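You operate a simulated robot arm through the tools that you are given. There is no shell and no other tool. Be economical: measure what you need, move in short steps, check, and stop when the job is done.

You run a simulated robot arm. Do the job below in one go: nothing can be reset, and whatever is moved stays where it is left.

TASK
Draw a cup of whey from vat 3 and swing it to SEAT.
Fine: wind the cup UP before swinging; leave the teal switch, the grey button and the ribbed cups.

It is judged by the outcome, as a careful person would: the job done as asked, and still so three seconds after it is handed in. It fails if anything else is knocked over, pushed out of place, dropped, spilled or broken.

THE ROBOT
A 7-joint arm with a two-finger parallel gripper, fixed in place. Base frame: the origin is at the foot of the arm, x ahead of it, y to its left, z up. Units: mm, degrees, N and s.
With the tool pointing down near the work surface it reaches from about 300 to 700 mm from the base axis. Its first joint turns from -66.0 to 66.0 degrees. Payload 1.57 kg.
The tool frame sits at the grasp point between the pads (the TCP): z along the fingers, y along the line on which they close. The tips reach 30 mm beyond it. Largest opening 110 mm; finger width 24, thickness 12; the body of the gripper, 48 by 112 mm, starts 78 mm behind the TCP.
Orientation is told as [roll, pitch, yaw] about the base's x, y, z axes, in that order, counted from this pose: with the fingers straight down and closing along the base's y, the tool's x points along the base's -x, its y along +y and its z along -z.

THE INTERFACE
- The arm moves only by the tool jog_arm. Its argument "steps" is text: rows parted by semicolons, each of 7 numbers parted by spaces: the shift along the base's x, y, z in mm, then the turn, a rotation vector about the base's x, y, z in degrees, then the finger opening in mm, from 0 to 110. In form: x y z rx ry rz fingers; .... A call has 1 to 20 rows; each row shifts and turns the commanded pose from where the row before left it. A row lasts 0.2 s, in which the tool goes at most 50 mm and 8.6 degrees; a call with a longer step from one row to the next is refused whole, and so is a gripper value outside its range. Where a pose cannot be reached the arm comes as near as it can. A force on the tool above 40 N (or 10 N above the force at the start of the call, whichever is more), or a blocked arm, ends the call early, and 0.2 s more pass. Each finger travels about 108 mm/s and halts on what it meets, pressing with about 26 N; the grip force reading is that of the motor and also rises with nothing between the fingers. The clock runs only during rows and for 0.2 s after the last one: add rows that do not move to give the fingers time. It gives the time, the measured TCP pose, the force on the tool (base axes), the opening and the grip force at its end, in the units of the frame above (readings bear some noise), with the torque about the TCP (base axes, N m) and any sound that the robot's microphone picked up.
- Cameras (640 x 400 px; columns grow to the right, rows downward): "scene" is fixed at [132, -375.6, 1398.6]; the picture's right is [0.96, -0.26, 0.00], its down [-0.16, -0.59, -0.79] and it looks along [0.21, 0.77, -0.61] (base axes); focal length 230 px, centre (320, 200). "wrist" rides on the gripper at [70, 16, -141] in the tool frame; the picture's right is [-0.23, 0.97, 0.00], its down [-0.86, -0.20, -0.48] and it looks along [-0.47, -0.11, 0.88] (tool axes); focal length 222 px, centre (320, 200). There is no depth. A picture from a camera that has moved, and an enlarged one, comes with that camera's place and axes in the base frame and with its lens.
- get_image(camera): a new picture of that camera. It takes no simulated time.
- close_up(camera, box): a new picture of the part [left, top, right, bottom] of that camera's present view, enlarged. It takes no simulated time.
- sign_off(): hands the job in; it is judged then, once.

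Go step by step. Nothing tells you positions but the pictures and the camera data: compare them with the known pose of the tool, close in by small moves and look again before you grip or let go. The budget is 120 turns and 84 pictures, counting those below and the enlarged ones. Unless the task says otherwise, let go and move clear before handing in, and close with one line.

The tools are called after "Call:" by a JSON object that holds its "method" and its "body". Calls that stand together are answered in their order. jog_arm: Moves the arm, as the interface text tells. Its arguments: {"type":"object","properties":{"steps":{"type":"string"}},"required":["steps"]} The other tools are called the same way: get_image (camera) takes a picture; close_up (camera, box) takes an enlarged picture of a part of a camera's view; sign_off () hands the job in.

At the start:

```text
time: 0.0
tool_pos: [467.4, 120.4, 1195.6]
tool_rot: [0.0, 0.0, -0.1]
ft_force: [-0.8, 0.0, -0.4]
torque: [0.01, 0.01, 0.03]
width: 109.9
grasp_force: 0.1
```

scene: 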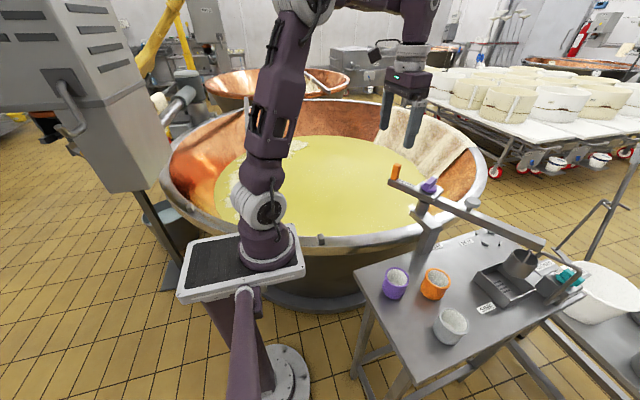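
wrist: 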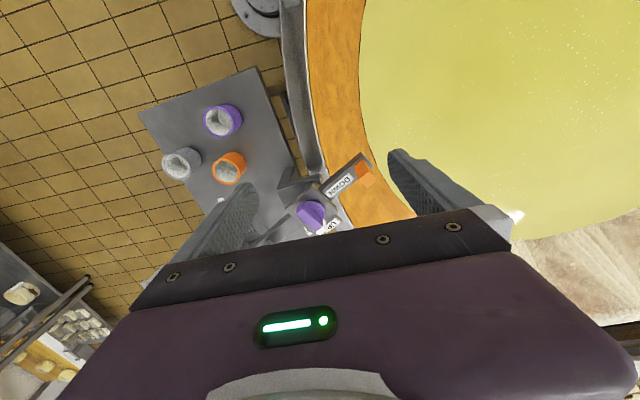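

I see a vat of whey, and a side table with ribbed cups, a swing-arm device with a purple knob and an orange handle, and a black seat. I'll look closer before moving.

Call:
{"method": "close_up", "body": {"camera": "scene", "box": [360, 150, 500, 240]}}

Call:
{"method": "close_up", "body": {"camera": "scene", "box": [460, 210, 600, 330]}}

Call:
{"method": "close_up", "body": {"camera": "wrist", "box": [220, 140, 400, 250]}}

```text
4.44 times, centred on (430, 195) of scene
camera zoom: at [132.0, -375.6, 1398.6], right [0.96, -0.26, 0.0], down [-0.16, -0.59, -0.79], along [0.21, 0.77, -0.61], focal length 1024 px, centre (-169, 222)
```

zoom: 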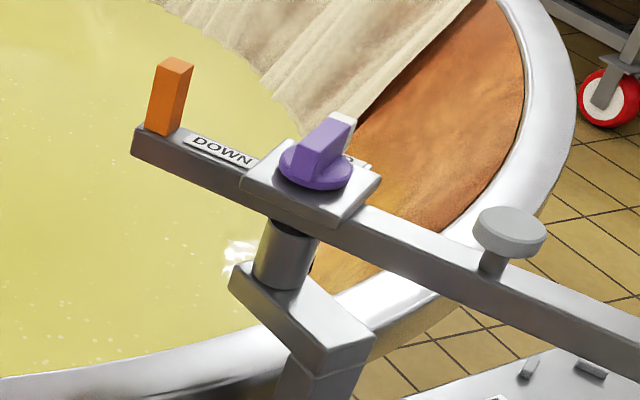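

```text
3.33 times, centred on (530, 270) of scene
camera zoom: at [132.0, -375.6, 1398.6], right [0.96, -0.26, 0.0], down [-0.16, -0.59, -0.79], along [0.21, 0.77, -0.61], focal length 768 px, centre (-380, -33)
```

zoom: 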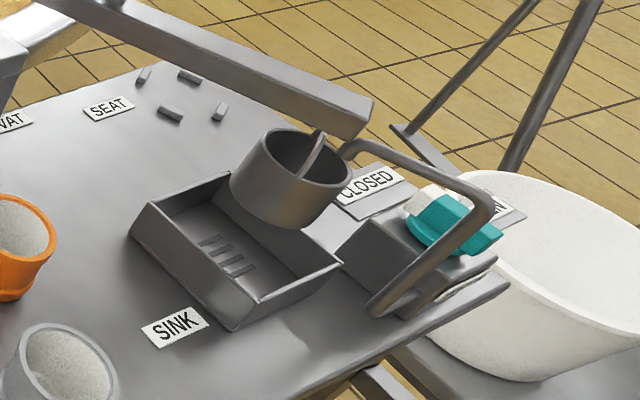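

```text
3.56 times, centred on (310, 195) of wrist
camera zoom: at [397.0, 136.4, 1336.2], right [0.23, 0.97, 0.0], down [0.86, -0.2, 0.48], along [0.47, -0.11, -0.88], focal length 790 px, centre (356, 218)
```

zoom: 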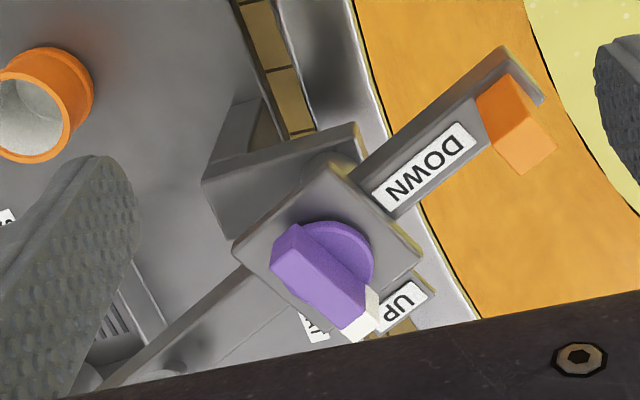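

The purple knob (pivot) is near (583,78,1023), the orange handle near (528,170,1033), and the cup is over the SINK. The SEAT nest is near (845,13). I'll look at the finer details around the handle, spout and cup.

Call:
{"method": "close_up", "body": {"camera": "scene", "box": [500, 225, 570, 275]}}

Call:
{"method": "close_up", "body": {"camera": "scene", "box": [380, 155, 450, 205]}}

Call:
{"method": "close_up", "body": {"camera": "wrist", "box": [290, 150, 390, 240]}}

```text
8.00 times, centred on (535, 250) of scene
camera zoom: at [132.0, -375.6, 1398.6], right [0.96, -0.26, 0.0], down [-0.16, -0.59, -0.79], along [0.21, 0.77, -0.61], focal length 1844 px, centre (-1400, -200)
```

zoom: 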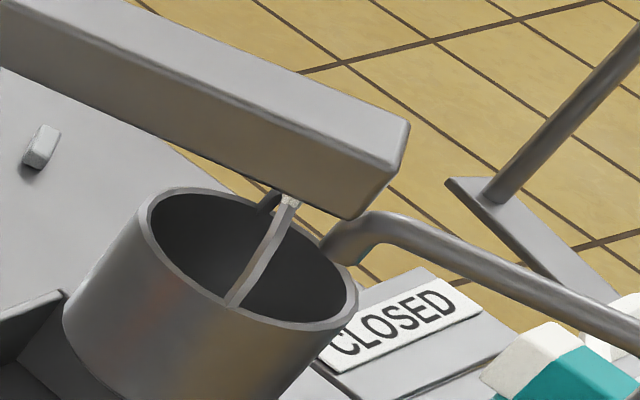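

```text
8.00 times, centred on (415, 180) of scene
camera zoom: at [132.0, -375.6, 1398.6], right [0.96, -0.26, 0.0], down [-0.16, -0.59, -0.79], along [0.21, 0.77, -0.61], focal length 1844 px, centre (-440, 360)
```

zoom: 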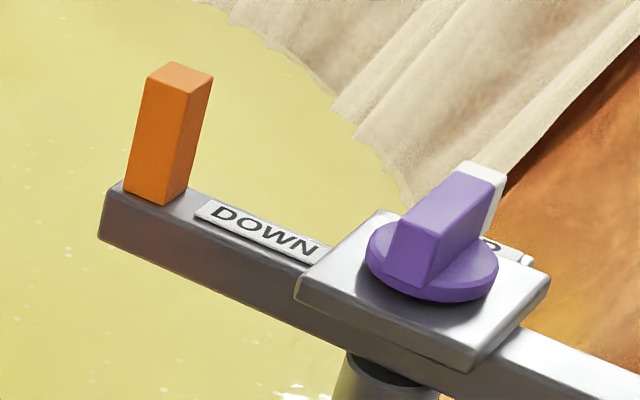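

```text
4.44 times, centred on (340, 195) of wrist
camera zoom: at [397.0, 136.4, 1336.2], right [0.23, 0.97, 0.0], down [0.86, -0.2, 0.48], along [0.47, -0.11, -0.88], focal length 987 px, centre (231, 222)
```

zoom: 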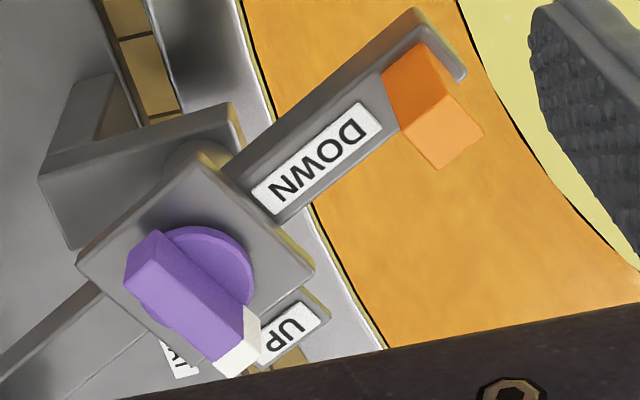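

The pipe's end is close to the cup, so I'll check it in more detail before swinging anything.

Call:
{"method": "close_up", "body": {"camera": "scene", "box": [525, 245, 550, 263]}}

Call:
{"method": "jog_arm", "body": {"steps": "0 -40 0 0 0 0 110; 0 -40 0 0 0 0 110; 0 -40 0 0 0 0 110; 0 -40 0 0 0 0 110;20 -40 0 0 0 0 110;30 -30 0 0 0 0 110"}}

Call:
{"method": "get_image", "body": {"camera": "wrist"}}

```text
16.00 times, centred on (538, 254) of scene
camera zoom: at [132.0, -375.6, 1398.6], right [0.96, -0.26, 0.0], down [-0.16, -0.59, -0.79], along [0.21, 0.77, -0.61], focal length 3687 px, centre (-3160, -664)
```

zoom: 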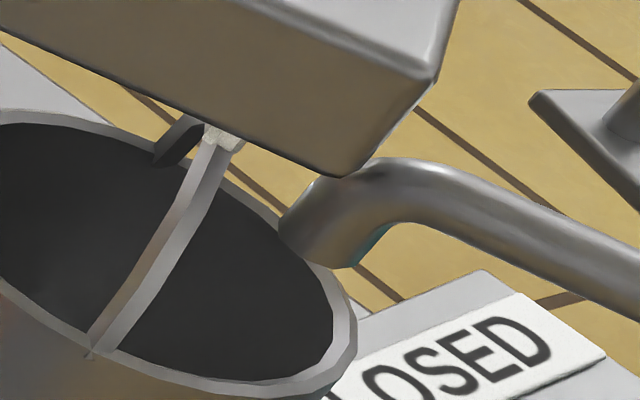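

```text
time: 1.4
tool_pos: [514.3, -111.4, 1196.8]
tool_rot: [0.0, -0.1, 0.0]
ft_force: [0.2, 0.3, -0.6]
torque: [-0.01, -0.01, -0.01]
width: 110.1
grasp_force: 0.0
```

```text
74 pictures are left
camera wrist: at [445.6, -94.9, 1337.9], right [0.23, 0.97, 0.0], down [0.86, -0.2, 0.48], along [0.47, -0.11, -0.88], focal length 222 px, centre (320, 200)
```

wrist: 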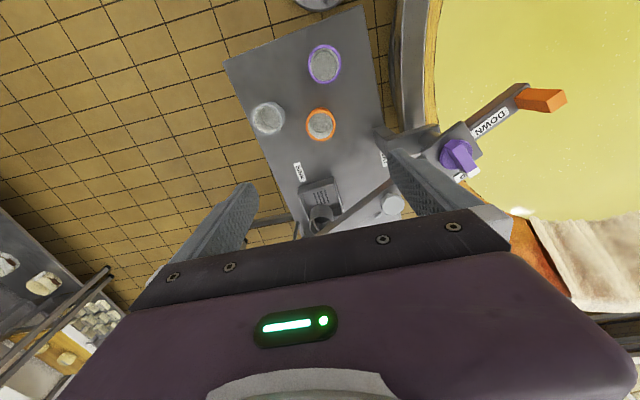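

The spout hangs above the cup rim on its outer side, so a swing toward SEAT/VAT looks clear. Next I'll move above the orange handle and turn the tool so the fingers close across the boom.

Call:
{"method": "jog_arm", "body": {"steps": "0 40 0 0 0 -8.4 110;0 40 0 0 0 -8.4 110;0 40 0 0 0 -8.4 110;0 40 0 0 0 -8.4 110;0 40 0 0 0 -8.4 110;7 40 0 0 0 -8.4 110;7 40 -30 0 0 -8.6 110;0 1 -30 0 0 0 110;0 0 0 0 0 0 110"}}

Call:
{"method": "get_image", "body": {"camera": "wrist"}}

Call:
{"method": "close_up", "body": {"camera": "scene", "box": [340, 80, 480, 220]}}

```text
refused: row 7 steps farther than a row can; nothing moved
```

```text
73 pictures are left
camera wrist: at [445.6, -94.9, 1337.9], right [0.23, 0.97, 0.0], down [0.86, -0.2, 0.48], along [0.47, -0.11, -0.88], focal length 222 px, centre (320, 200)
```

wrist: 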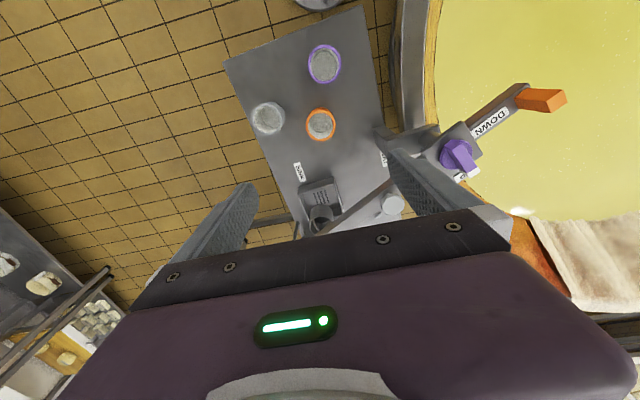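

```text
2.86 times, centred on (410, 150) of scene
camera zoom: at [132.0, -375.6, 1398.6], right [0.96, -0.26, 0.0], down [-0.16, -0.59, -0.79], along [0.21, 0.77, -0.61], focal length 658 px, centre (63, 343)
```

zoom: 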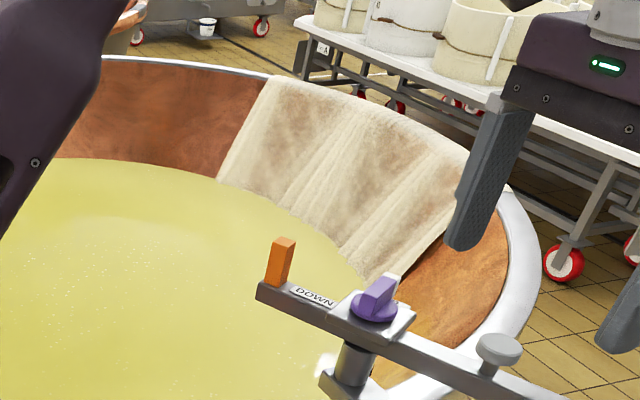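

The move was refused because a row stepped too far. I'll resend it with shorter rows.

Call:
{"method": "jog_arm", "body": {"steps": "0 40 0 0 0 -8.4 110;0 40 0 0 0 -8.4 110;0 40 0 0 0 -8.4 110;0 40 0 0 0 -8.4 110;0 40 0 0 0 -8.4 110;7 40 0 0 0 -8.4 110;7 40 -10 0 0 -8.5 110;0 1 -40 0 0 0 110;0 0 0 0 0 0 110"}}

Call:
{"method": "get_image", "body": {"camera": "wrist"}}

Call:
{"method": "close_up", "body": {"camera": "scene", "box": [340, 80, 480, 220]}}

```text
time: 3.4
tool_pos: [528.7, 171.5, 1147.6]
tool_rot: [0.0, 0.0, -58.7]
ft_force: [-0.6, -0.1, -0.8]
torque: [0.02, 0.03, 0.02]
width: 109.9
grasp_force: 0.0
```

```text
71 pictures are left
camera wrist: at [507.8, 240.2, 1287.4], right [0.95, 0.31, 0.0], down [0.27, -0.84, 0.48], along [0.15, -0.46, -0.88], focal length 222 px, centre (320, 200)
```

wrist: 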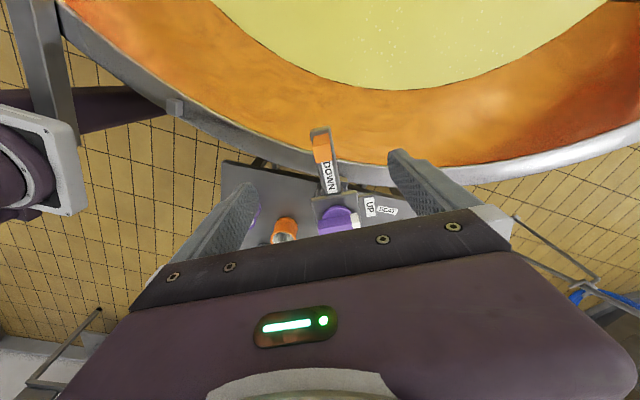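

```text
2.86 times, centred on (410, 150) of scene
camera zoom: at [132.0, -375.6, 1398.6], right [0.96, -0.26, 0.0], down [-0.16, -0.59, -0.79], along [0.21, 0.77, -0.61], focal length 658 px, centre (63, 343)
```

zoom: 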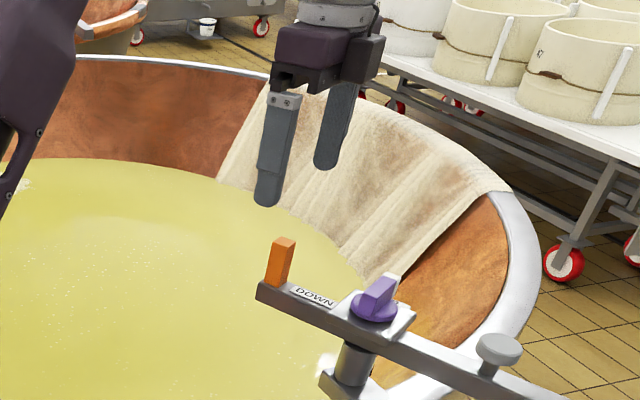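

The handle is centred directly below the TCP. I'll descend to z of about 1033.

Call:
{"method": "jog_arm", "body": {"steps": "0 0 -40 0 0 0 110;0 0 -40 0 0 0 90;0 0 -30 0 0 0 70;0 0 -4 0 0 0 70;0 0 0 0 0 0 70"}}

Call:
{"method": "close_up", "body": {"camera": "wrist", "box": [240, 120, 420, 240]}}

Call:
{"method": "close_up", "body": {"camera": "scene", "box": [350, 120, 450, 220]}}

```text
time: 4.6
tool_pos: [529.8, 170.8, 1032.5]
tool_rot: [0.1, 0.0, -58.9]
ft_force: [-0.1, 0.3, 0.6]
torque: [0.0, 0.03, -0.01]
width: 70.0
grasp_force: 0.0
```

```text
3.33 times, centred on (330, 180) of wrist
camera zoom: at [508.1, 239.0, 1173.3], right [0.95, 0.31, 0.0], down [0.27, -0.84, 0.48], along [0.15, -0.46, -0.88], focal length 740 px, centre (287, 267)
```

zoom: 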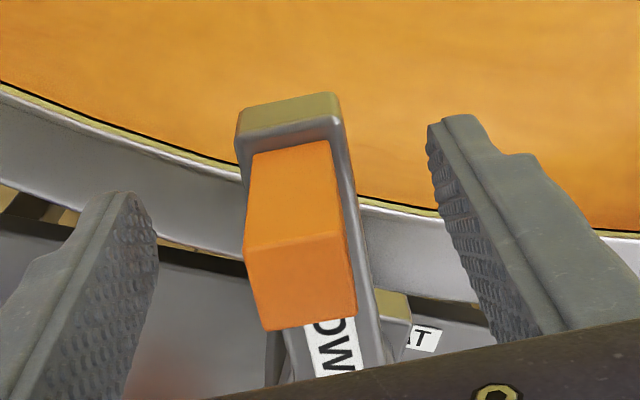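

```text
4.00 times, centred on (400, 170) of scene
camera zoom: at [132.0, -375.6, 1398.6], right [0.96, -0.26, 0.0], down [-0.16, -0.59, -0.79], along [0.21, 0.77, -0.61], focal length 922 px, centre (0, 320)
```

zoom: 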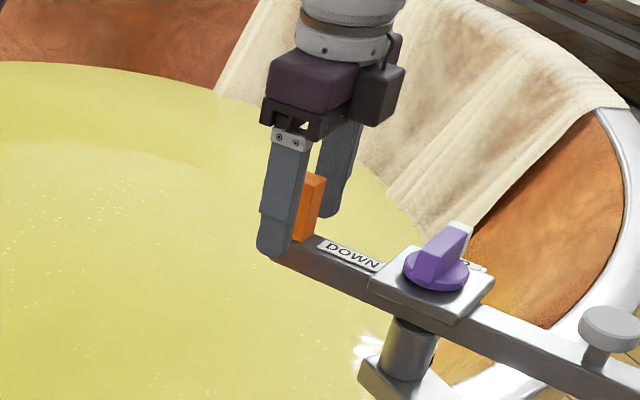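

The handle sits between the fingers, slightly toward one side. I'll close on it.

Call:
{"method": "jog_arm", "body": {"steps": "2 1 0 0 0 0 40;0 0 0 0 0 0 25;0 0 0 0 0 0 10;0 0 0 0 0 0 10;0 0 0 0 0 0 10"}}

Call:
{"method": "close_up", "body": {"camera": "wrist", "box": [240, 120, 420, 240]}}

```text
time: 5.8
tool_pos: [532.0, 172.3, 1032.3]
tool_rot: [0.0, 0.1, -58.9]
ft_force: [0.7, -0.2, -4.7]
torque: [-0.02, -0.22, -0.18]
width: 21.0
grasp_force: 34.4
```

```text
3.33 times, centred on (330, 180) of wrist
camera zoom: at [510.4, 240.0, 1173.0], right [0.95, 0.31, 0.0], down [0.27, -0.84, 0.48], along [0.15, -0.46, -0.88], focal length 740 px, centre (287, 267)
```

zoom: 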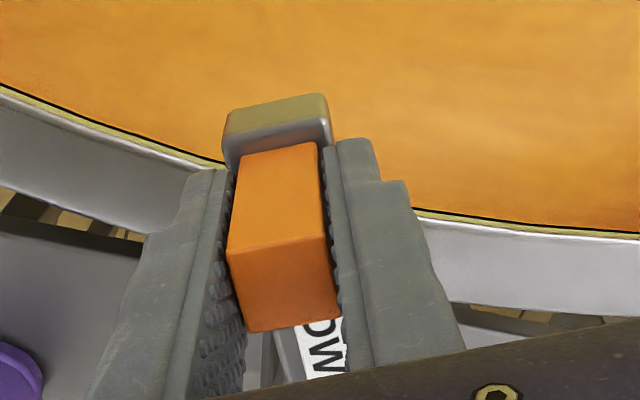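

I have the handle at width 21. I'll make a small test swing counter-clockwise (handle toward -x, cup toward SEAT) while turning about the pivot, and watch the forces.

Call:
{"method": "jog_arm", "body": {"steps": "-3.3 -1.8 0 0 0 2 10;-3.2 -1.9 0 0 0 2 10;-3.1 -2.1 0 0 0 2 10;-3.0 -2.2 0 0 0 2 10;0 0 0 0 0 0 10"}}

Call:
{"method": "get_image", "body": {"camera": "scene"}}

```text
time: 7.0
tool_pos: [519.8, 163.6, 1031.7]
tool_rot: [0.0, 0.0, -50.9]
ft_force: [-5.2, -0.2, 1.9]
torque: [-0.08, -0.08, -0.35]
width: 21.0
grasp_force: 34.4
```

```text
66 pictures are left
```

scene: 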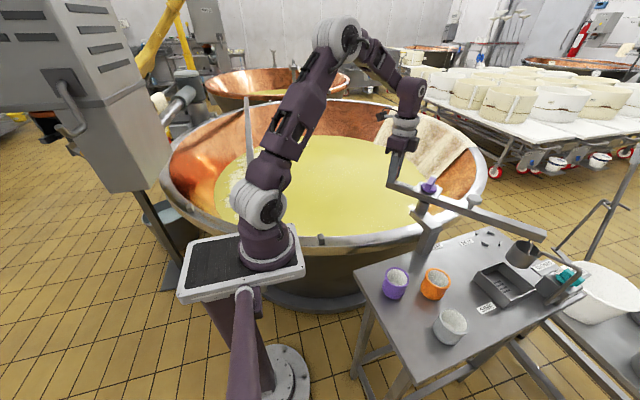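

The boom swings freely, so I'll continue about 40 degrees, which brings the cup past roughly SEAT.

Call:
{"method": "jog_arm", "body": {"steps": "-5.9 -4.6 0 0 0 4 10;-5.5 -5.1 0 0 0 4 10;-5.1 -5.4 0 0 0 4 10;-4.8 -5.8 0 0 0 4 10;-4.3 -6 0 0 0 4 10;-3.9 -6.4 0 0 0 4 10;-3.5 -6.6 0 0 0 4 10;-3 -6.9 0 0 0 4 10;-2.4 -7 0 0 0 4 10;-2 -7.2 0 0 0 4 10;0 0 0 0 0 0 10"}}

Call:
{"method": "get_image", "body": {"camera": "scene"}}

```text
time: 9.4
tool_pos: [480.3, 102.4, 1031.9]
tool_rot: [0.0, -0.2, -10.9]
ft_force: [28.5, -4.2, 22.2]
torque: [-0.78, 0.0, -0.19]
width: 21.0
grasp_force: 34.3
```

```text
65 pictures are left
```

scene: 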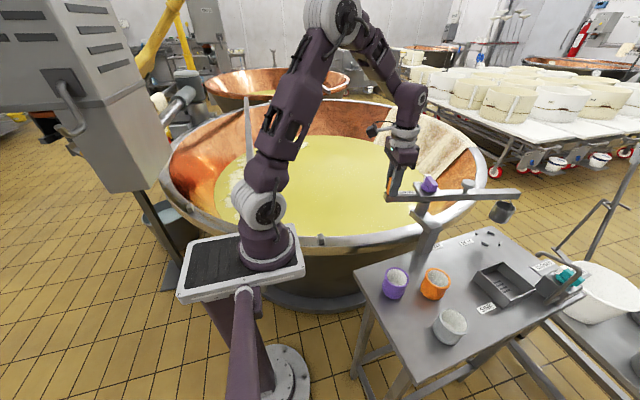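

The arm is pulling outward by about 28 N, so my radius estimate is off. I'll relieve it by easing inward a little.

Call:
{"method": "jog_arm", "body": {"steps": "2 0 -1 0 0 0 10;0 0 0 0 0 0 10"}}

Call:
{"method": "close_up", "body": {"camera": "wrist", "box": [200, 100, 440, 260]}}

Call:
{"method": "close_up", "body": {"camera": "scene", "box": [380, 140, 540, 260]}}

```text
time: 10.0
tool_pos: [475.9, 103.6, 1029.9]
tool_rot: [0.0, 0.3, -11.0]
ft_force: [-18.5, 2.7, 32.3]
torque: [0.65, 0.91, -0.41]
width: 21.1
grasp_force: 34.2
```

```text
2.50 times, centred on (320, 180) of wrist
camera zoom: at [413.3, 132.5, 1171.4], right [0.41, 0.91, 0.0], down [0.81, -0.36, 0.47], along [0.43, -0.19, -0.88], focal length 555 px, centre (320, 250)
```

zoom: 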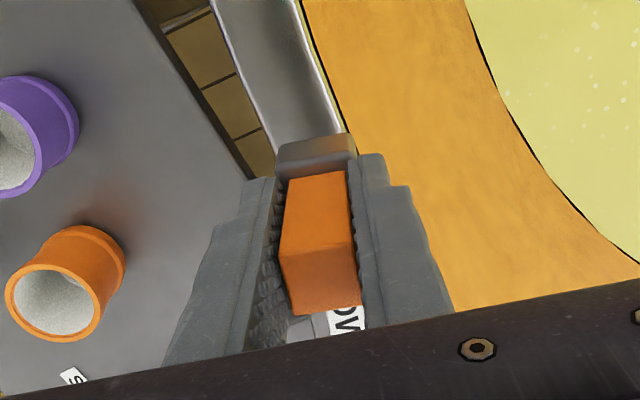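

```text
3.33 times, centred on (460, 200) of scene
camera zoom: at [131.0, -375.7, 1398.7], right [0.96, -0.26, 0.0], down [-0.16, -0.59, -0.79], along [0.21, 0.77, -0.61], focal length 768 px, centre (-147, 200)
```

zoom: 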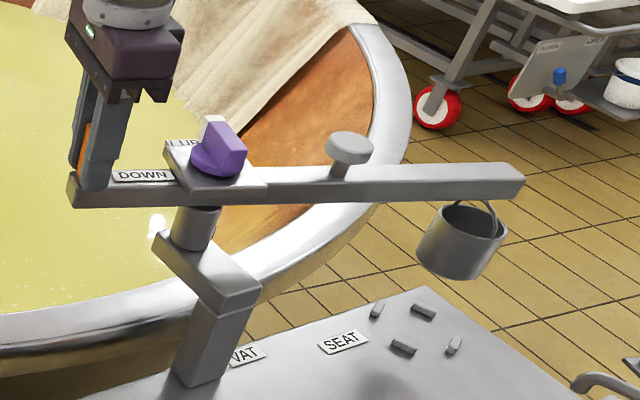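

The forces suggest the fingertips are touching the boom top. I'll raise slightly and let it settle.

Call:
{"method": "jog_arm", "body": {"steps": "0 0 3 0 0 0 10;0 0 0 0 0 0 10;0 0 0 0 0 0 10;0 0 0 0 0 0 10"}}

Call:
{"method": "close_up", "body": {"camera": "scene", "box": [380, 140, 540, 260]}}

```text
time: 11.0
tool_pos: [479.7, 104.6, 1031.7]
tool_rot: [-0.1, 0.1, -10.9]
ft_force: [-23.3, 7.0, -27.0]
torque: [0.35, 0.04, -0.21]
width: 20.8
grasp_force: 34.3
```

```text
3.33 times, centred on (460, 200) of scene
camera zoom: at [131.8, -375.3, 1398.7], right [0.96, -0.26, 0.0], down [-0.16, -0.59, -0.79], along [0.21, 0.77, -0.61], focal length 768 px, centre (-147, 200)
```

zoom: 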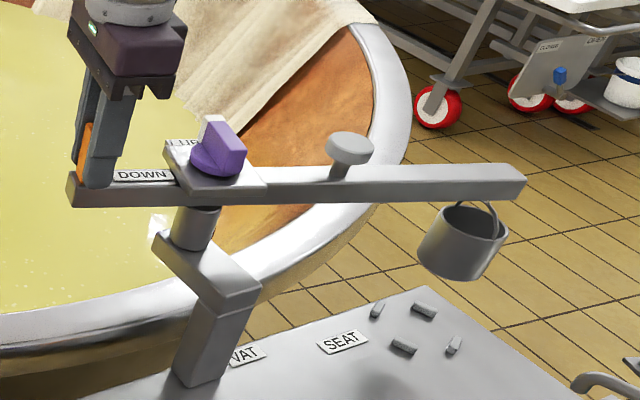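

The grip is very stiff radially, so I'll loosen the fingers to a loose cage around the handle, raise a bit, and push the boom with that.

Call:
{"method": "jog_arm", "body": {"steps": "-0.5 0 0 0 0 0 29;0 0 2 0 0 0 29;0 0 0 0 0 0 29"}}

Call:
{"method": "close_up", "body": {"camera": "wrist", "box": [200, 100, 440, 260]}}

```text
time: 11.8
tool_pos: [481.5, 104.5, 1034.5]
tool_rot: [-0.1, -0.1, -10.9]
ft_force: [-0.6, 0.1, 0.2]
torque: [0.01, 0.03, 0.0]
width: 29.1
grasp_force: 0.0
```

```text
2.50 times, centred on (320, 180) of wrist
camera zoom: at [416.0, 132.3, 1175.7], right [0.41, 0.91, 0.0], down [0.8, -0.36, 0.48], along [0.44, -0.19, -0.88], focal length 555 px, centre (320, 250)
```

zoom: 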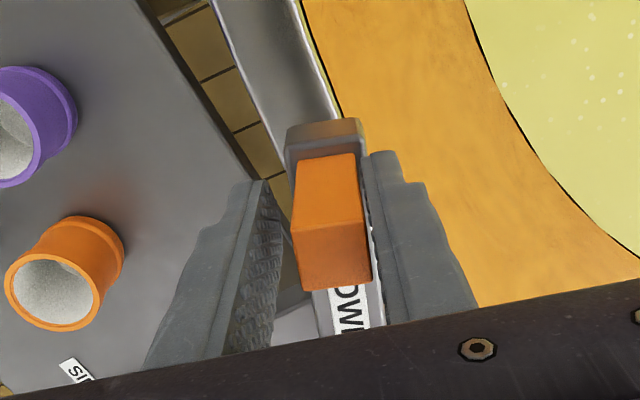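

It's now a loose cage with zero load. The refined pivot is about (585,83) with a handle radius of about 106, and I'll push another 60 degrees.

Call:
{"method": "jog_arm", "body": {"steps": "-1.3 -10.6 0 0 0 5 29;-.6 -9.2 0 0 0 5 29;.3 -9.2 0 0 0 5 29;1 -9.2 0 0 0 5 29;1.9 -9 0 0 0 5 29;2.6 -8.9 0 0 0 5 29;3.4 -8.5 0 0 0 5 29;4.1 -8.3 0 0 0 5 29;4.9 -7.8 0 0 0 5 29;5.4 -7.4 0 0 0 5 29;6.2 -6.9 0 0 0 5 29;6.7 -6.3 0 0 0 5 29;0 0 0 0 0 0 29"}}

Call:
{"method": "get_image", "body": {"camera": "scene"}}

Call:
{"method": "get_image", "body": {"camera": "wrist"}}

```text
time: 14.6
tool_pos: [515.5, 2.3, 1035.8]
tool_rot: [-0.1, 0.0, 49.1]
ft_force: [-1.2, 0.4, -0.6]
torque: [-0.05, 0.02, 0.03]
width: 29.4
grasp_force: 0.8
```

```text
60 pictures are left
```

scene: 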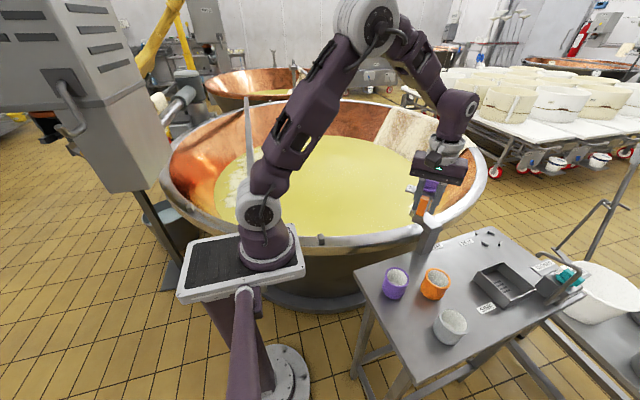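

```text
59 pictures are left
camera wrist: at [458.4, -40.0, 1176.5], right [-0.59, 0.81, 0.0], down [0.71, 0.52, 0.48], along [0.39, 0.28, -0.88], focal length 222 px, centre (320, 200)
```

wrist: 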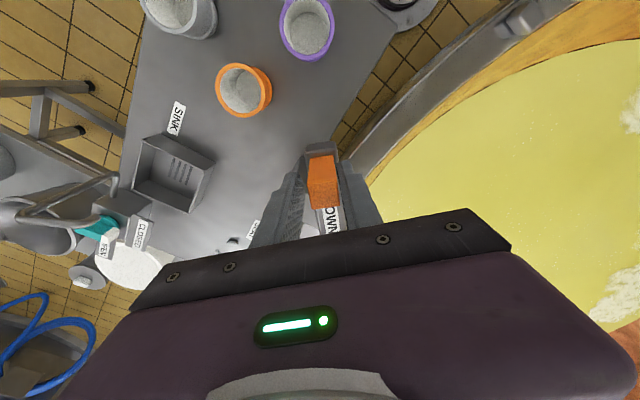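

The swing is going cleanly. I'll continue about 45 degrees so the cup comes well over the whey.

Call:
{"method": "jog_arm", "body": {"steps": "7.2 -5.7 0 0 0 5 29;7.7 -5.1 0 0 0 5 29;8.1 -4.4 0 0 0 5 29;8.4 -3.7 0 0 0 5 29;8.8 -2.9 0 0 0 5 29;8.9 -2.1 0 0 0 5 29;9.1 -1.3 0 0 0 5 29;9.2 -.6 0 0 0 5 29;9.2 .3 0 0 0 5 29;0 0 0 0 0 0 29"}}

Call:
{"method": "get_image", "body": {"camera": "scene"}}

Call:
{"method": "get_image", "body": {"camera": "wrist"}}

```text
time: 16.8
tool_pos: [591.9, -22.1, 1034.9]
tool_rot: [0.0, -0.1, 94.2]
ft_force: [0.4, 0.2, -0.1]
torque: [-0.06, -0.02, -0.01]
width: 28.9
grasp_force: 0.0
```

```text
58 pictures are left
```

scene: 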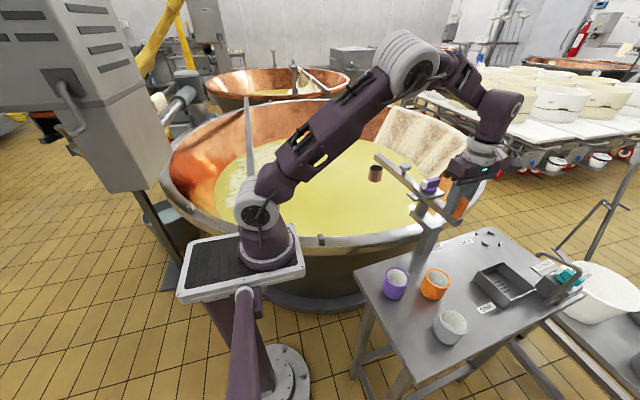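

```text
57 pictures are left
camera wrist: at [581.4, -94.0, 1176.6], right [-0.99, 0.16, 0.0], down [0.14, 0.87, 0.48], along [0.07, 0.47, -0.88], focal length 222 px, centre (320, 200)
```

wrist: 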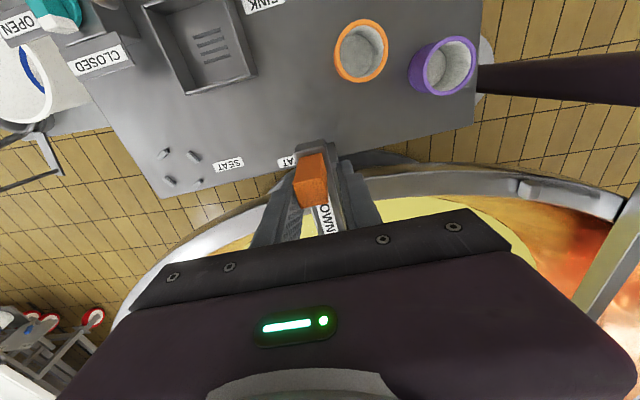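

The cup is now over the whey. I'll check the geometry up close.

Call:
{"method": "close_up", "body": {"camera": "scene", "box": [350, 140, 490, 240]}}

Call:
{"method": "close_up", "body": {"camera": "wrist", "box": [230, 120, 410, 240]}}

```text
4.00 times, centred on (420, 190) of scene
camera zoom: at [132.0, -375.6, 1398.6], right [0.96, -0.26, 0.0], down [-0.16, -0.59, -0.79], along [0.21, 0.77, -0.61], focal length 922 px, centre (-80, 240)
```

zoom: 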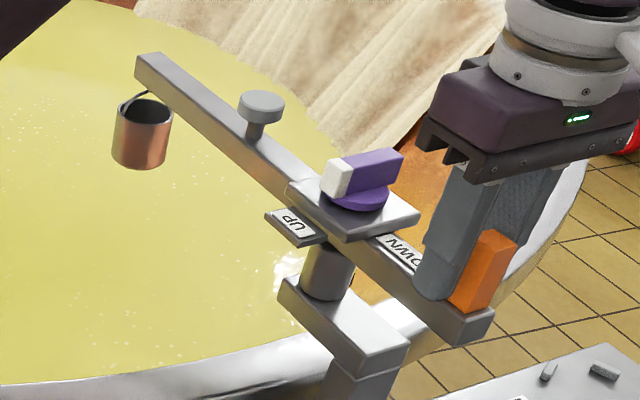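

```text
3.33 times, centred on (320, 180) of wrist
camera zoom: at [581.4, -94.0, 1176.6], right [-0.99, 0.16, 0.0], down [0.14, 0.87, 0.48], along [0.07, 0.47, -0.88], focal length 740 px, centre (320, 267)
```

zoom: 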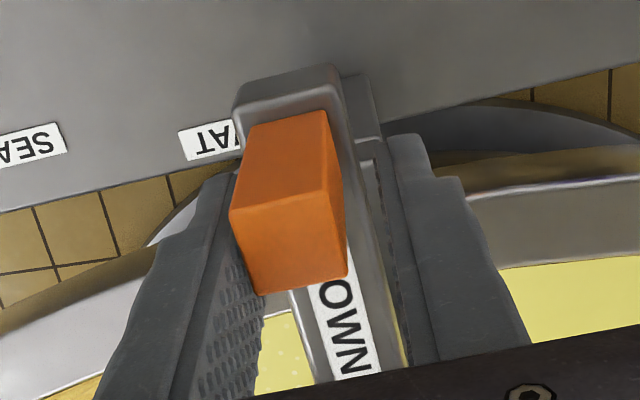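

The boom is at about 95° with the cup over the whey. I'll release the handle, rise, and move over the purple knob, whose bar runs roughly along x.

Call:
{"method": "jog_arm", "body": {"steps": "0 0 0 0 0 0 45;0 0 0 0 0 0 60;0 0 40 0 0 0 60;0 0 40 0 0 0 60;0 30 10 0 0 -8 80;0 40 0 0 0 -8 80;0 35 0 0 0 -8 80;0 0 0 0 0 -8 80;0 0 0 0 0 -8 80;0 0 0 0 0 -8 80;0 0 0 0 0 -8 80;0 0 0 0 0 -8 80;0 0 0 0 0 -8 80;0 0 0 0 0 -8 80;0 0 0 0 0 -8 80;0 0 0 0 0 0 80"}}

Call:
{"method": "get_image", "body": {"camera": "wrist"}}

Call:
{"method": "close_up", "body": {"camera": "scene", "box": [350, 120, 490, 240]}}

```text
time: 20.2
tool_pos: [592.3, 81.4, 1125.0]
tool_rot: [-0.1, 0.1, 6.0]
ft_force: [-0.7, -0.1, 0.1]
torque: [0.02, -0.02, 0.02]
width: 80.1
grasp_force: 0.1
```

```text
54 pictures are left
camera wrist: at [521.2, 90.3, 1266.1], right [0.12, 0.99, 0.0], down [0.87, -0.11, 0.48], along [0.47, -0.06, -0.88], focal length 222 px, centre (320, 200)
```

wrist: 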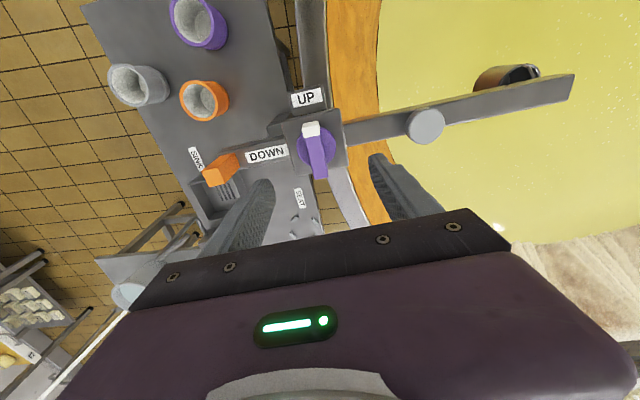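

```text
3.33 times, centred on (420, 180) of scene
camera zoom: at [132.0, -375.6, 1398.6], right [0.96, -0.26, 0.0], down [-0.16, -0.59, -0.79], along [0.21, 0.77, -0.61], focal length 768 px, centre (-13, 267)
```

zoom: 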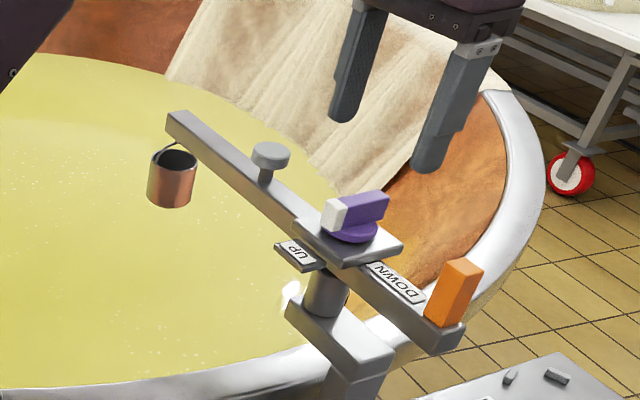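

The tool is nearly above the knob, with the bar along x and the fingers closing along y. I'll zoom in for exact centring.

Call:
{"method": "close_up", "body": {"camera": "wrist", "box": [270, 110, 370, 190]}}

```text
5.00 times, centred on (320, 150) of wrist
camera zoom: at [521.2, 90.3, 1266.1], right [0.12, 0.99, 0.0], down [0.87, -0.11, 0.48], along [0.47, -0.06, -0.88], focal length 1111 px, centre (320, 450)
```

zoom: 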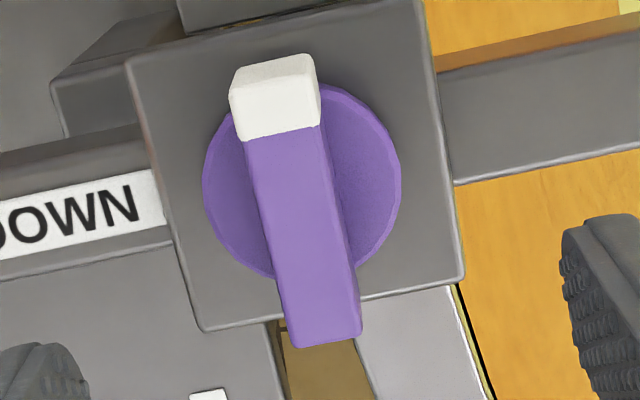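

The knob centre is about (587, 77.5), with the bar at about 3.7° and its top near z 1037. I'll align and descend around it.

Call:
{"method": "jog_arm", "body": {"steps": "-5.3 -3.9 0 0 0 -2.3 60;0 0 -35 0 0 0 60;0 0 -30 0 0 0 50;0 0 -10 0 0 0 45;0 0 0 0 0 0 45"}}

Call:
{"method": "close_up", "body": {"camera": "wrist", "box": [240, 130, 400, 230]}}

Call:
{"method": "close_up", "body": {"camera": "scene", "box": [390, 150, 470, 220]}}

```text
time: 21.4
tool_pos: [586.9, 78.0, 1051.6]
tool_rot: [0.0, 0.0, 3.9]
ft_force: [0.4, 0.4, 0.1]
torque: [0.0, -0.03, -0.01]
width: 44.9
grasp_force: 0.1
```

```text
4.00 times, centred on (320, 180) of wrist
camera zoom: at [516.3, 89.4, 1191.3], right [0.16, 0.99, 0.0], down [0.87, -0.14, 0.48], along [0.47, -0.08, -0.88], focal length 888 px, centre (320, 280)
```

zoom: 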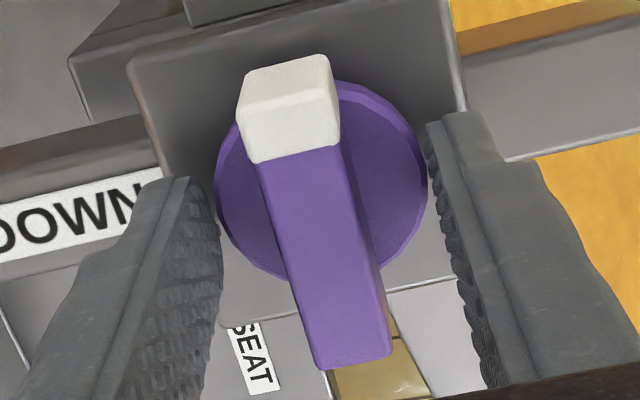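

```text
5.71 times, centred on (430, 185) of scene
camera zoom: at [132.0, -375.6, 1398.6], right [0.96, -0.26, 0.0], down [-0.16, -0.59, -0.79], along [0.21, 0.77, -0.61], focal length 1317 px, centre (-309, 286)
```

zoom: 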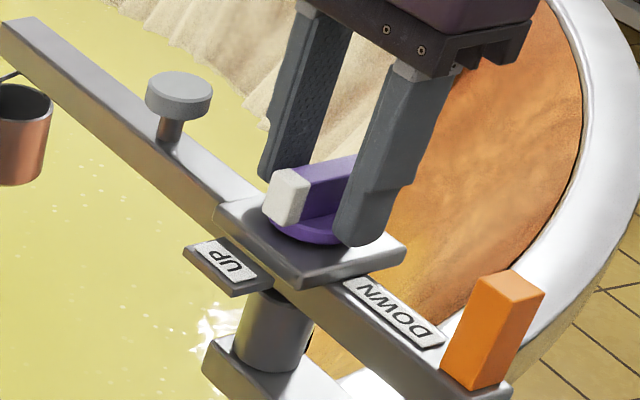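

It's well centred. I'll lower 4 mm and close on the bar.

Call:
{"method": "jog_arm", "body": {"steps": "0 -0.5 -4 0 0 0 35;0 0 0 0 0 0 25;0 0 0 0 0 0 18;0 0 0 0 0 0 10;0 0 0 0 0 0 10"}}

Call:
{"method": "close_up", "body": {"camera": "wrist", "box": [240, 130, 400, 230]}}

```text
time: 22.1
tool_pos: [586.4, 77.9, 1049.6]
tool_rot: [0.0, -0.3, 3.9]
ft_force: [-3.8, 0.4, 7.5]
torque: [0.04, 0.78, 0.06]
width: 42.4
grasp_force: 44.8
stopped in row 3: the force on the tool passed its limit (the readings are from after the stop); the commanded pose is now the measured one
```

```text
4.00 times, centred on (320, 180) of wrist
camera zoom: at [515.9, 89.2, 1189.7], right [0.16, 0.99, 0.0], down [0.86, -0.14, 0.48], along [0.48, -0.08, -0.88], focal length 888 px, centre (320, 280)
```

zoom: 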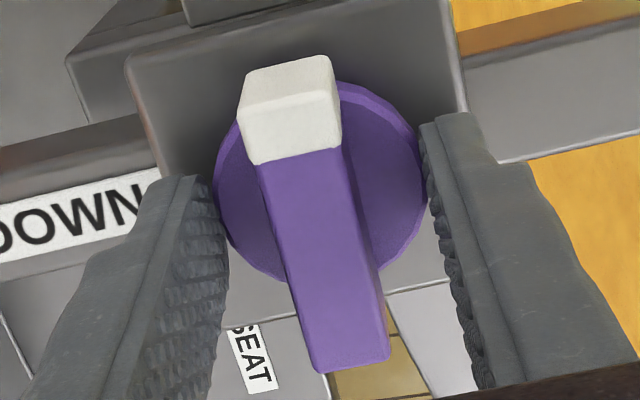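

The fingers closed on the knob's round base (diameter about 42), so I must be above the disc. I'll open, raise about 5 mm and close on the bar.

Call:
{"method": "jog_arm", "body": {"steps": "0 0 0 0 0 0 50;0 0 5 0 0 0 50;0 0 0 0 0 0 50;0 0 0 0 0 0 35;0 0 0 0 0 0 25;0 0 0 0 0 0 12;0 0 0 0 0 0 12"}}

Call:
{"method": "close_up", "body": {"camera": "wrist", "box": [240, 130, 400, 230]}}

Call:
{"method": "close_up", "body": {"camera": "scene", "box": [390, 150, 470, 220]}}

```text
time: 23.7
tool_pos: [586.7, 78.5, 1053.9]
tool_rot: [0.1, -0.3, 3.9]
ft_force: [0.6, 1.1, 0.5]
torque: [-0.26, 0.19, 0.06]
width: 15.6
grasp_force: 31.5
```

```text
4.00 times, centred on (320, 180) of wrist
camera zoom: at [516.2, 89.2, 1194.5], right [0.16, 0.99, 0.0], down [0.86, -0.14, 0.48], along [0.48, -0.08, -0.88], focal length 888 px, centre (320, 280)
```

zoom: 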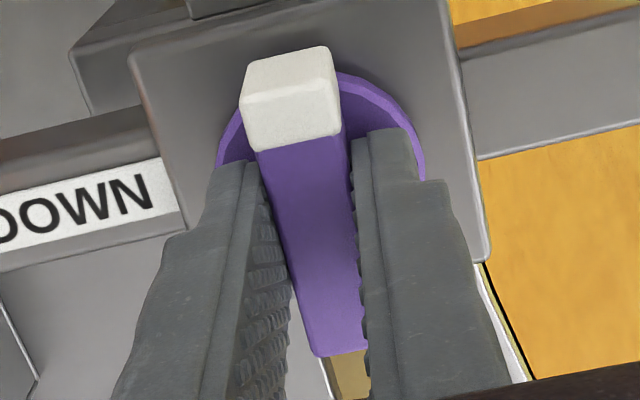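

```text
5.71 times, centred on (430, 185) of scene
camera zoom: at [132.0, -375.6, 1398.6], right [0.96, -0.26, 0.0], down [-0.16, -0.59, -0.79], along [0.21, 0.77, -0.61], focal length 1317 px, centre (-309, 286)
```

zoom: 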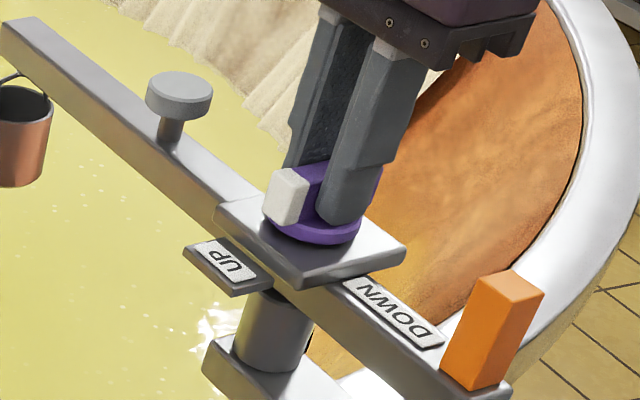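

I'm gripping the bar cleanly (width 15.6, low force). I'll turn it counter-clockwise toward DOWN by 24° and check.

Call:
{"method": "jog_arm", "body": {"steps": "0 0 0 0 0 4 10;0 0 0 0 0 5 10;0 0 0 0 0 5 10;0 0 0 0 0 5 10;0 0 0 0 0 5 10;0 0 0 0 0 0 10"}}

Call:
{"method": "get_image", "body": {"camera": "scene"}}

Call:
{"method": "close_up", "body": {"camera": "wrist", "box": [240, 130, 400, 230]}}

```text
time: 25.1
tool_pos: [586.9, 77.7, 1053.2]
tool_rot: [-0.1, -0.4, 27.9]
ft_force: [-0.8, 3.9, 11.5]
torque: [-0.6, 0.38, -1.73]
width: 26.8
grasp_force: 37.4
```

```text
46 pictures are left
```

scene: 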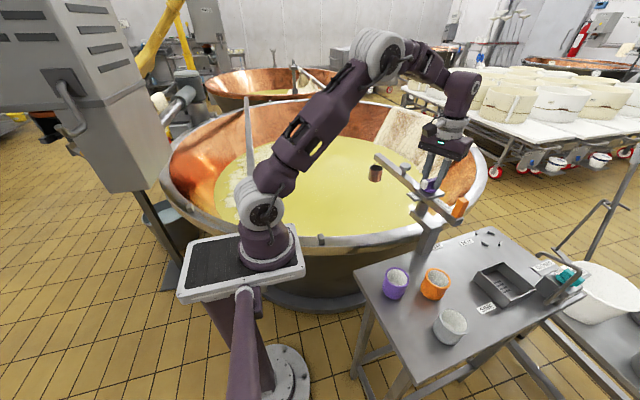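

```text
4.00 times, centred on (320, 180) of wrist
camera zoom: at [517.7, 59.1, 1194.0], right [-0.25, 0.97, 0.0], down [0.85, 0.22, 0.48], along [0.47, 0.12, -0.88], focal length 888 px, centre (320, 280)
```

zoom: 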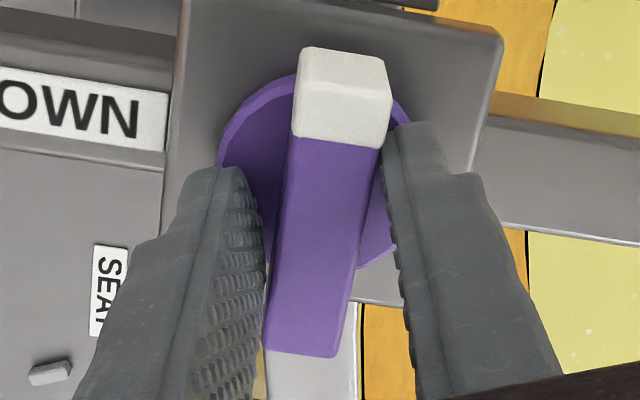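

The knob did not turn with the gripper; it slipped to width 26.8 at 1.7 N·m. I'll turn back to alignment and check whether the bar or boom moved at all.

Call:
{"method": "jog_arm", "body": {"steps": "0 0 0 0 0 -6 10;0 0 0 0 0 -6 10;0 0 0 0 0 -6 10;0 0 0 0 0 -6 10;0 0 0 0 0 0 10;0 0 0 0 0 0 10"}}

Call:
{"method": "close_up", "body": {"camera": "wrist", "box": [240, 130, 400, 230]}}

Call:
{"method": "close_up", "body": {"camera": "scene", "box": [350, 140, 490, 240]}}

```text
time: 26.5
tool_pos: [586.5, 78.7, 1052.8]
tool_rot: [0.1, -0.1, 3.9]
ft_force: [-2.1, 2.5, -9.3]
torque: [-0.14, -0.28, 0.09]
width: 15.5
grasp_force: 30.9
```

```text
4.00 times, centred on (320, 180) of wrist
camera zoom: at [516.2, 89.2, 1193.8], right [0.16, 0.99, 0.0], down [0.86, -0.14, 0.48], along [0.48, -0.08, -0.88], focal length 888 px, centre (320, 280)
```

zoom: 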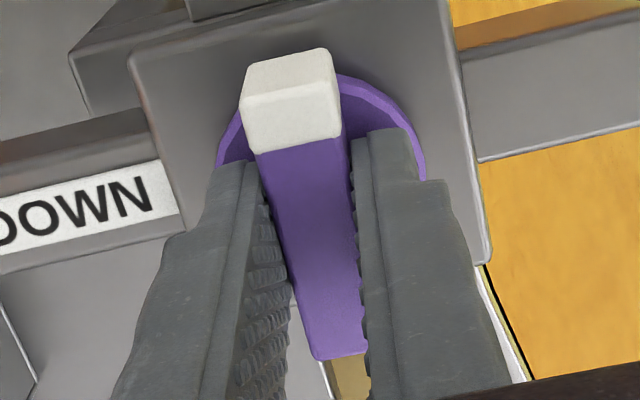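

```text
4.00 times, centred on (420, 190) of scene
camera zoom: at [132.1, -375.5, 1398.6], right [0.96, -0.26, 0.0], down [-0.16, -0.59, -0.79], along [0.21, 0.77, -0.61], focal length 922 px, centre (-80, 240)
```

zoom: 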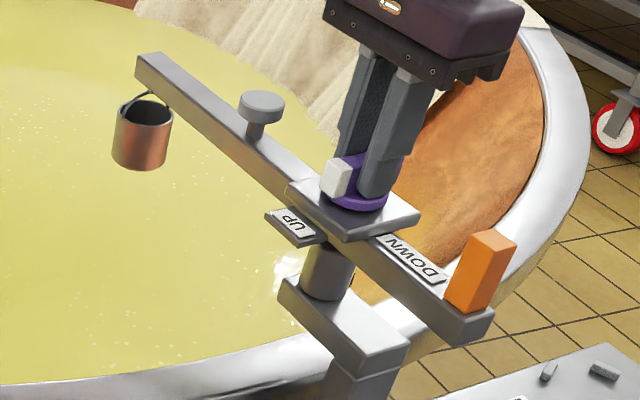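

Nothing moved. I'll test gently the other way (12° clockwise) and watch whether the width stays at 15.5, meaning the knob follows.

Call:
{"method": "jog_arm", "body": {"steps": "0 0 0 0 0 -4 10;0 0 0 0 0 -4 10;0 0 0 0 0 -4 10;0 0 0 0 0 0 10"}}

Call:
{"method": "close_up", "body": {"camera": "scene", "box": [350, 140, 490, 240]}}

```text
time: 27.5
tool_pos: [586.8, 78.3, 1054.4]
tool_rot: [0.0, -0.3, -8.2]
ft_force: [1.6, 3.8, -9.9]
torque: [0.01, 0.63, 0.08]
width: 15.5
grasp_force: 31.5
```

```text
4.00 times, centred on (420, 190) of scene
camera zoom: at [132.3, -375.4, 1398.6], right [0.96, -0.26, 0.0], down [-0.16, -0.59, -0.79], along [0.21, 0.77, -0.61], focal length 922 px, centre (-80, 240)
```

zoom: 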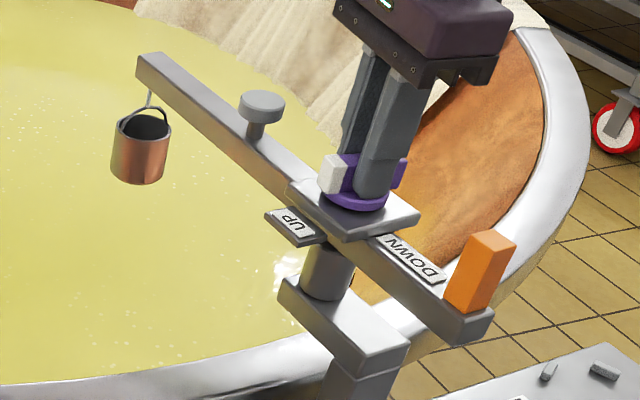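

Clockwise is the right way: the cup is lowering and the knob follows. I'll keep winding.

Call:
{"method": "jog_arm", "body": {"steps": "0 0 0 0 0 -5 10;0 0 0 0 0 -5 10;0 0 0 0 0 -5 10;0 0 0 0 0 -5 10;0 0 0 0 0 -5 10;0 0 0 0 0 -5 10;0 0 0 0 0 -5 10;0 0 0 0 0 -5 10;0 0 0 0 0 0 10"}}

Call:
{"method": "close_up", "body": {"camera": "scene", "box": [350, 140, 490, 240]}}

```text
time: 29.5
tool_pos: [587.1, 79.1, 1053.4]
tool_rot: [-0.1, -0.2, -48.2]
ft_force: [-12.5, -2.5, -28.9]
torque: [0.05, -0.09, 0.06]
width: 15.9
grasp_force: 31.4
```

```text
4.00 times, centred on (420, 190) of scene
camera zoom: at [132.2, -375.6, 1398.6], right [0.96, -0.26, 0.0], down [-0.16, -0.59, -0.79], along [0.21, 0.77, -0.61], focal length 922 px, centre (-80, 240)
```

zoom: 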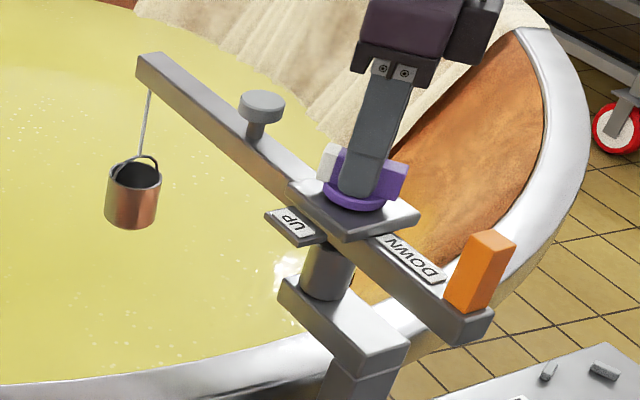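

The cup is descending. I'll relieve the small side load and keep winding.

Call:
{"method": "jog_arm", "body": {"steps": "-0.5 0 -1 0 0 0 10;0 0 0 0 0 -5 10;0 0 0 0 0 -5 10;0 0 0 0 0 -5 10;0 0 0 0 0 -5 10;0 0 0 0 0 -5 10;0 0 0 0 0 -5 10;0 0 0 0 0 -5 10;0 0 0 0 0 -5 10;0 0 0 0 0 0 10"}}

Call:
{"method": "close_up", "body": {"camera": "scene", "box": [350, 140, 490, 240]}}

```text
time: 31.7
tool_pos: [587.2, 79.7, 1054.3]
tool_rot: [0.2, -0.2, -88.1]
ft_force: [-5.5, 5.2, 10.9]
torque: [0.37, 0.64, 0.05]
width: 15.8
grasp_force: 32.1
```

```text
4.00 times, centred on (420, 190) of scene
camera zoom: at [131.7, -375.4, 1398.7], right [0.96, -0.26, 0.0], down [-0.16, -0.59, -0.79], along [0.21, 0.77, -0.61], focal length 922 px, centre (-80, 240)
```

zoom: 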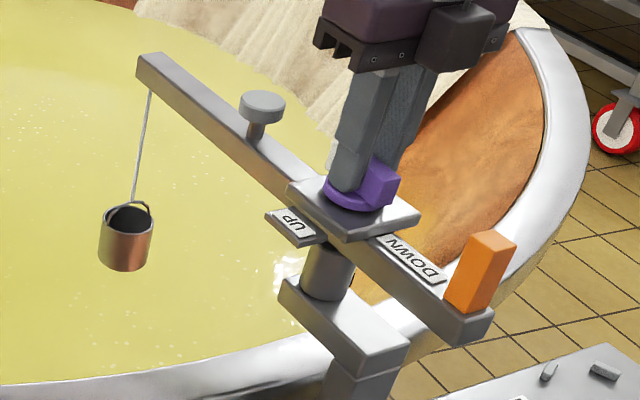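

That's 92° wound. Continuing.

Call:
{"method": "jog_arm", "body": {"steps": "0 0 0 0 0 -5 10;0 0 0 0 0 -5 10;0 0 0 0 0 -5 10;0 0 0 0 0 -5 10;0 0 0 0 0 -5 10;0 0 0 0 0 -5 10;0 0 0 0 0 -5 10;0 0 0 0 0 -5 10;0 0 0 0 0 0 10"}}

Call:
{"method": "close_up", "body": {"camera": "scene", "box": [350, 140, 490, 240]}}

```text
time: 33.7
tool_pos: [587.2, 78.1, 1053.6]
tool_rot: [0.1, -0.1, -128.2]
ft_force: [12.2, 14.8, 23.5]
torque: [0.44, 0.26, 0.13]
width: 16.1
grasp_force: 31.7
```

```text
4.00 times, centred on (420, 190) of scene
camera zoom: at [131.9, -375.2, 1398.7], right [0.96, -0.26, 0.0], down [-0.16, -0.59, -0.79], along [0.21, 0.77, -0.61], focal length 922 px, centre (-80, 240)
```

zoom: 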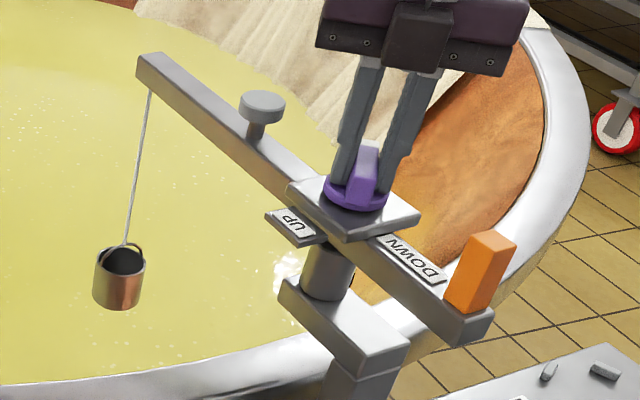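

132° wound. I'll relieve the load slightly and continue.

Call:
{"method": "jog_arm", "body": {"steps": "0.4 0.5 0.8 0 0 0 10;0 0 0 0 0 -5 10;0 0 0 0 0 -5 10;0 0 0 0 0 -5 10;0 0 0 0 0 -5 10;0 0 0 0 0 -5 10;0 0 0 0 0 -5 10;0 0 0 0 0 -5 10;0 0 0 0 0 -5 10;0 0 0 0 0 0 10"}}

Call:
{"method": "close_up", "body": {"camera": "scene", "box": [350, 140, 490, 240]}}

```text
time: 35.9
tool_pos: [586.9, 78.2, 1054.3]
tool_rot: [0.0, -0.4, -168.3]
ft_force: [-2.7, 4.7, -13.6]
torque: [0.36, -0.62, 0.05]
width: 15.9
grasp_force: 31.4
```

```text
4.00 times, centred on (420, 190) of scene
camera zoom: at [132.2, -375.4, 1398.6], right [0.96, -0.26, 0.0], down [-0.16, -0.59, -0.79], along [0.21, 0.77, -0.61], focal length 922 px, centre (-80, 240)
```

zoom: 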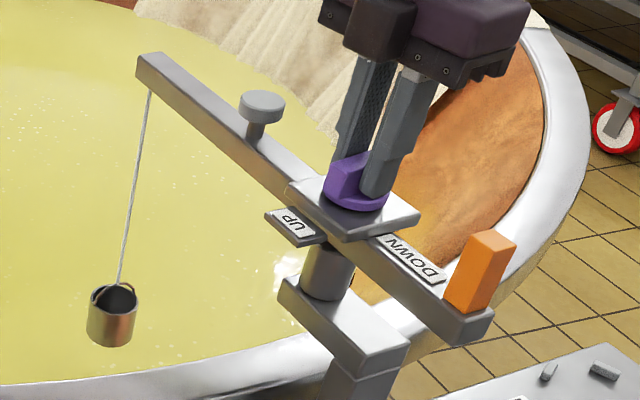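

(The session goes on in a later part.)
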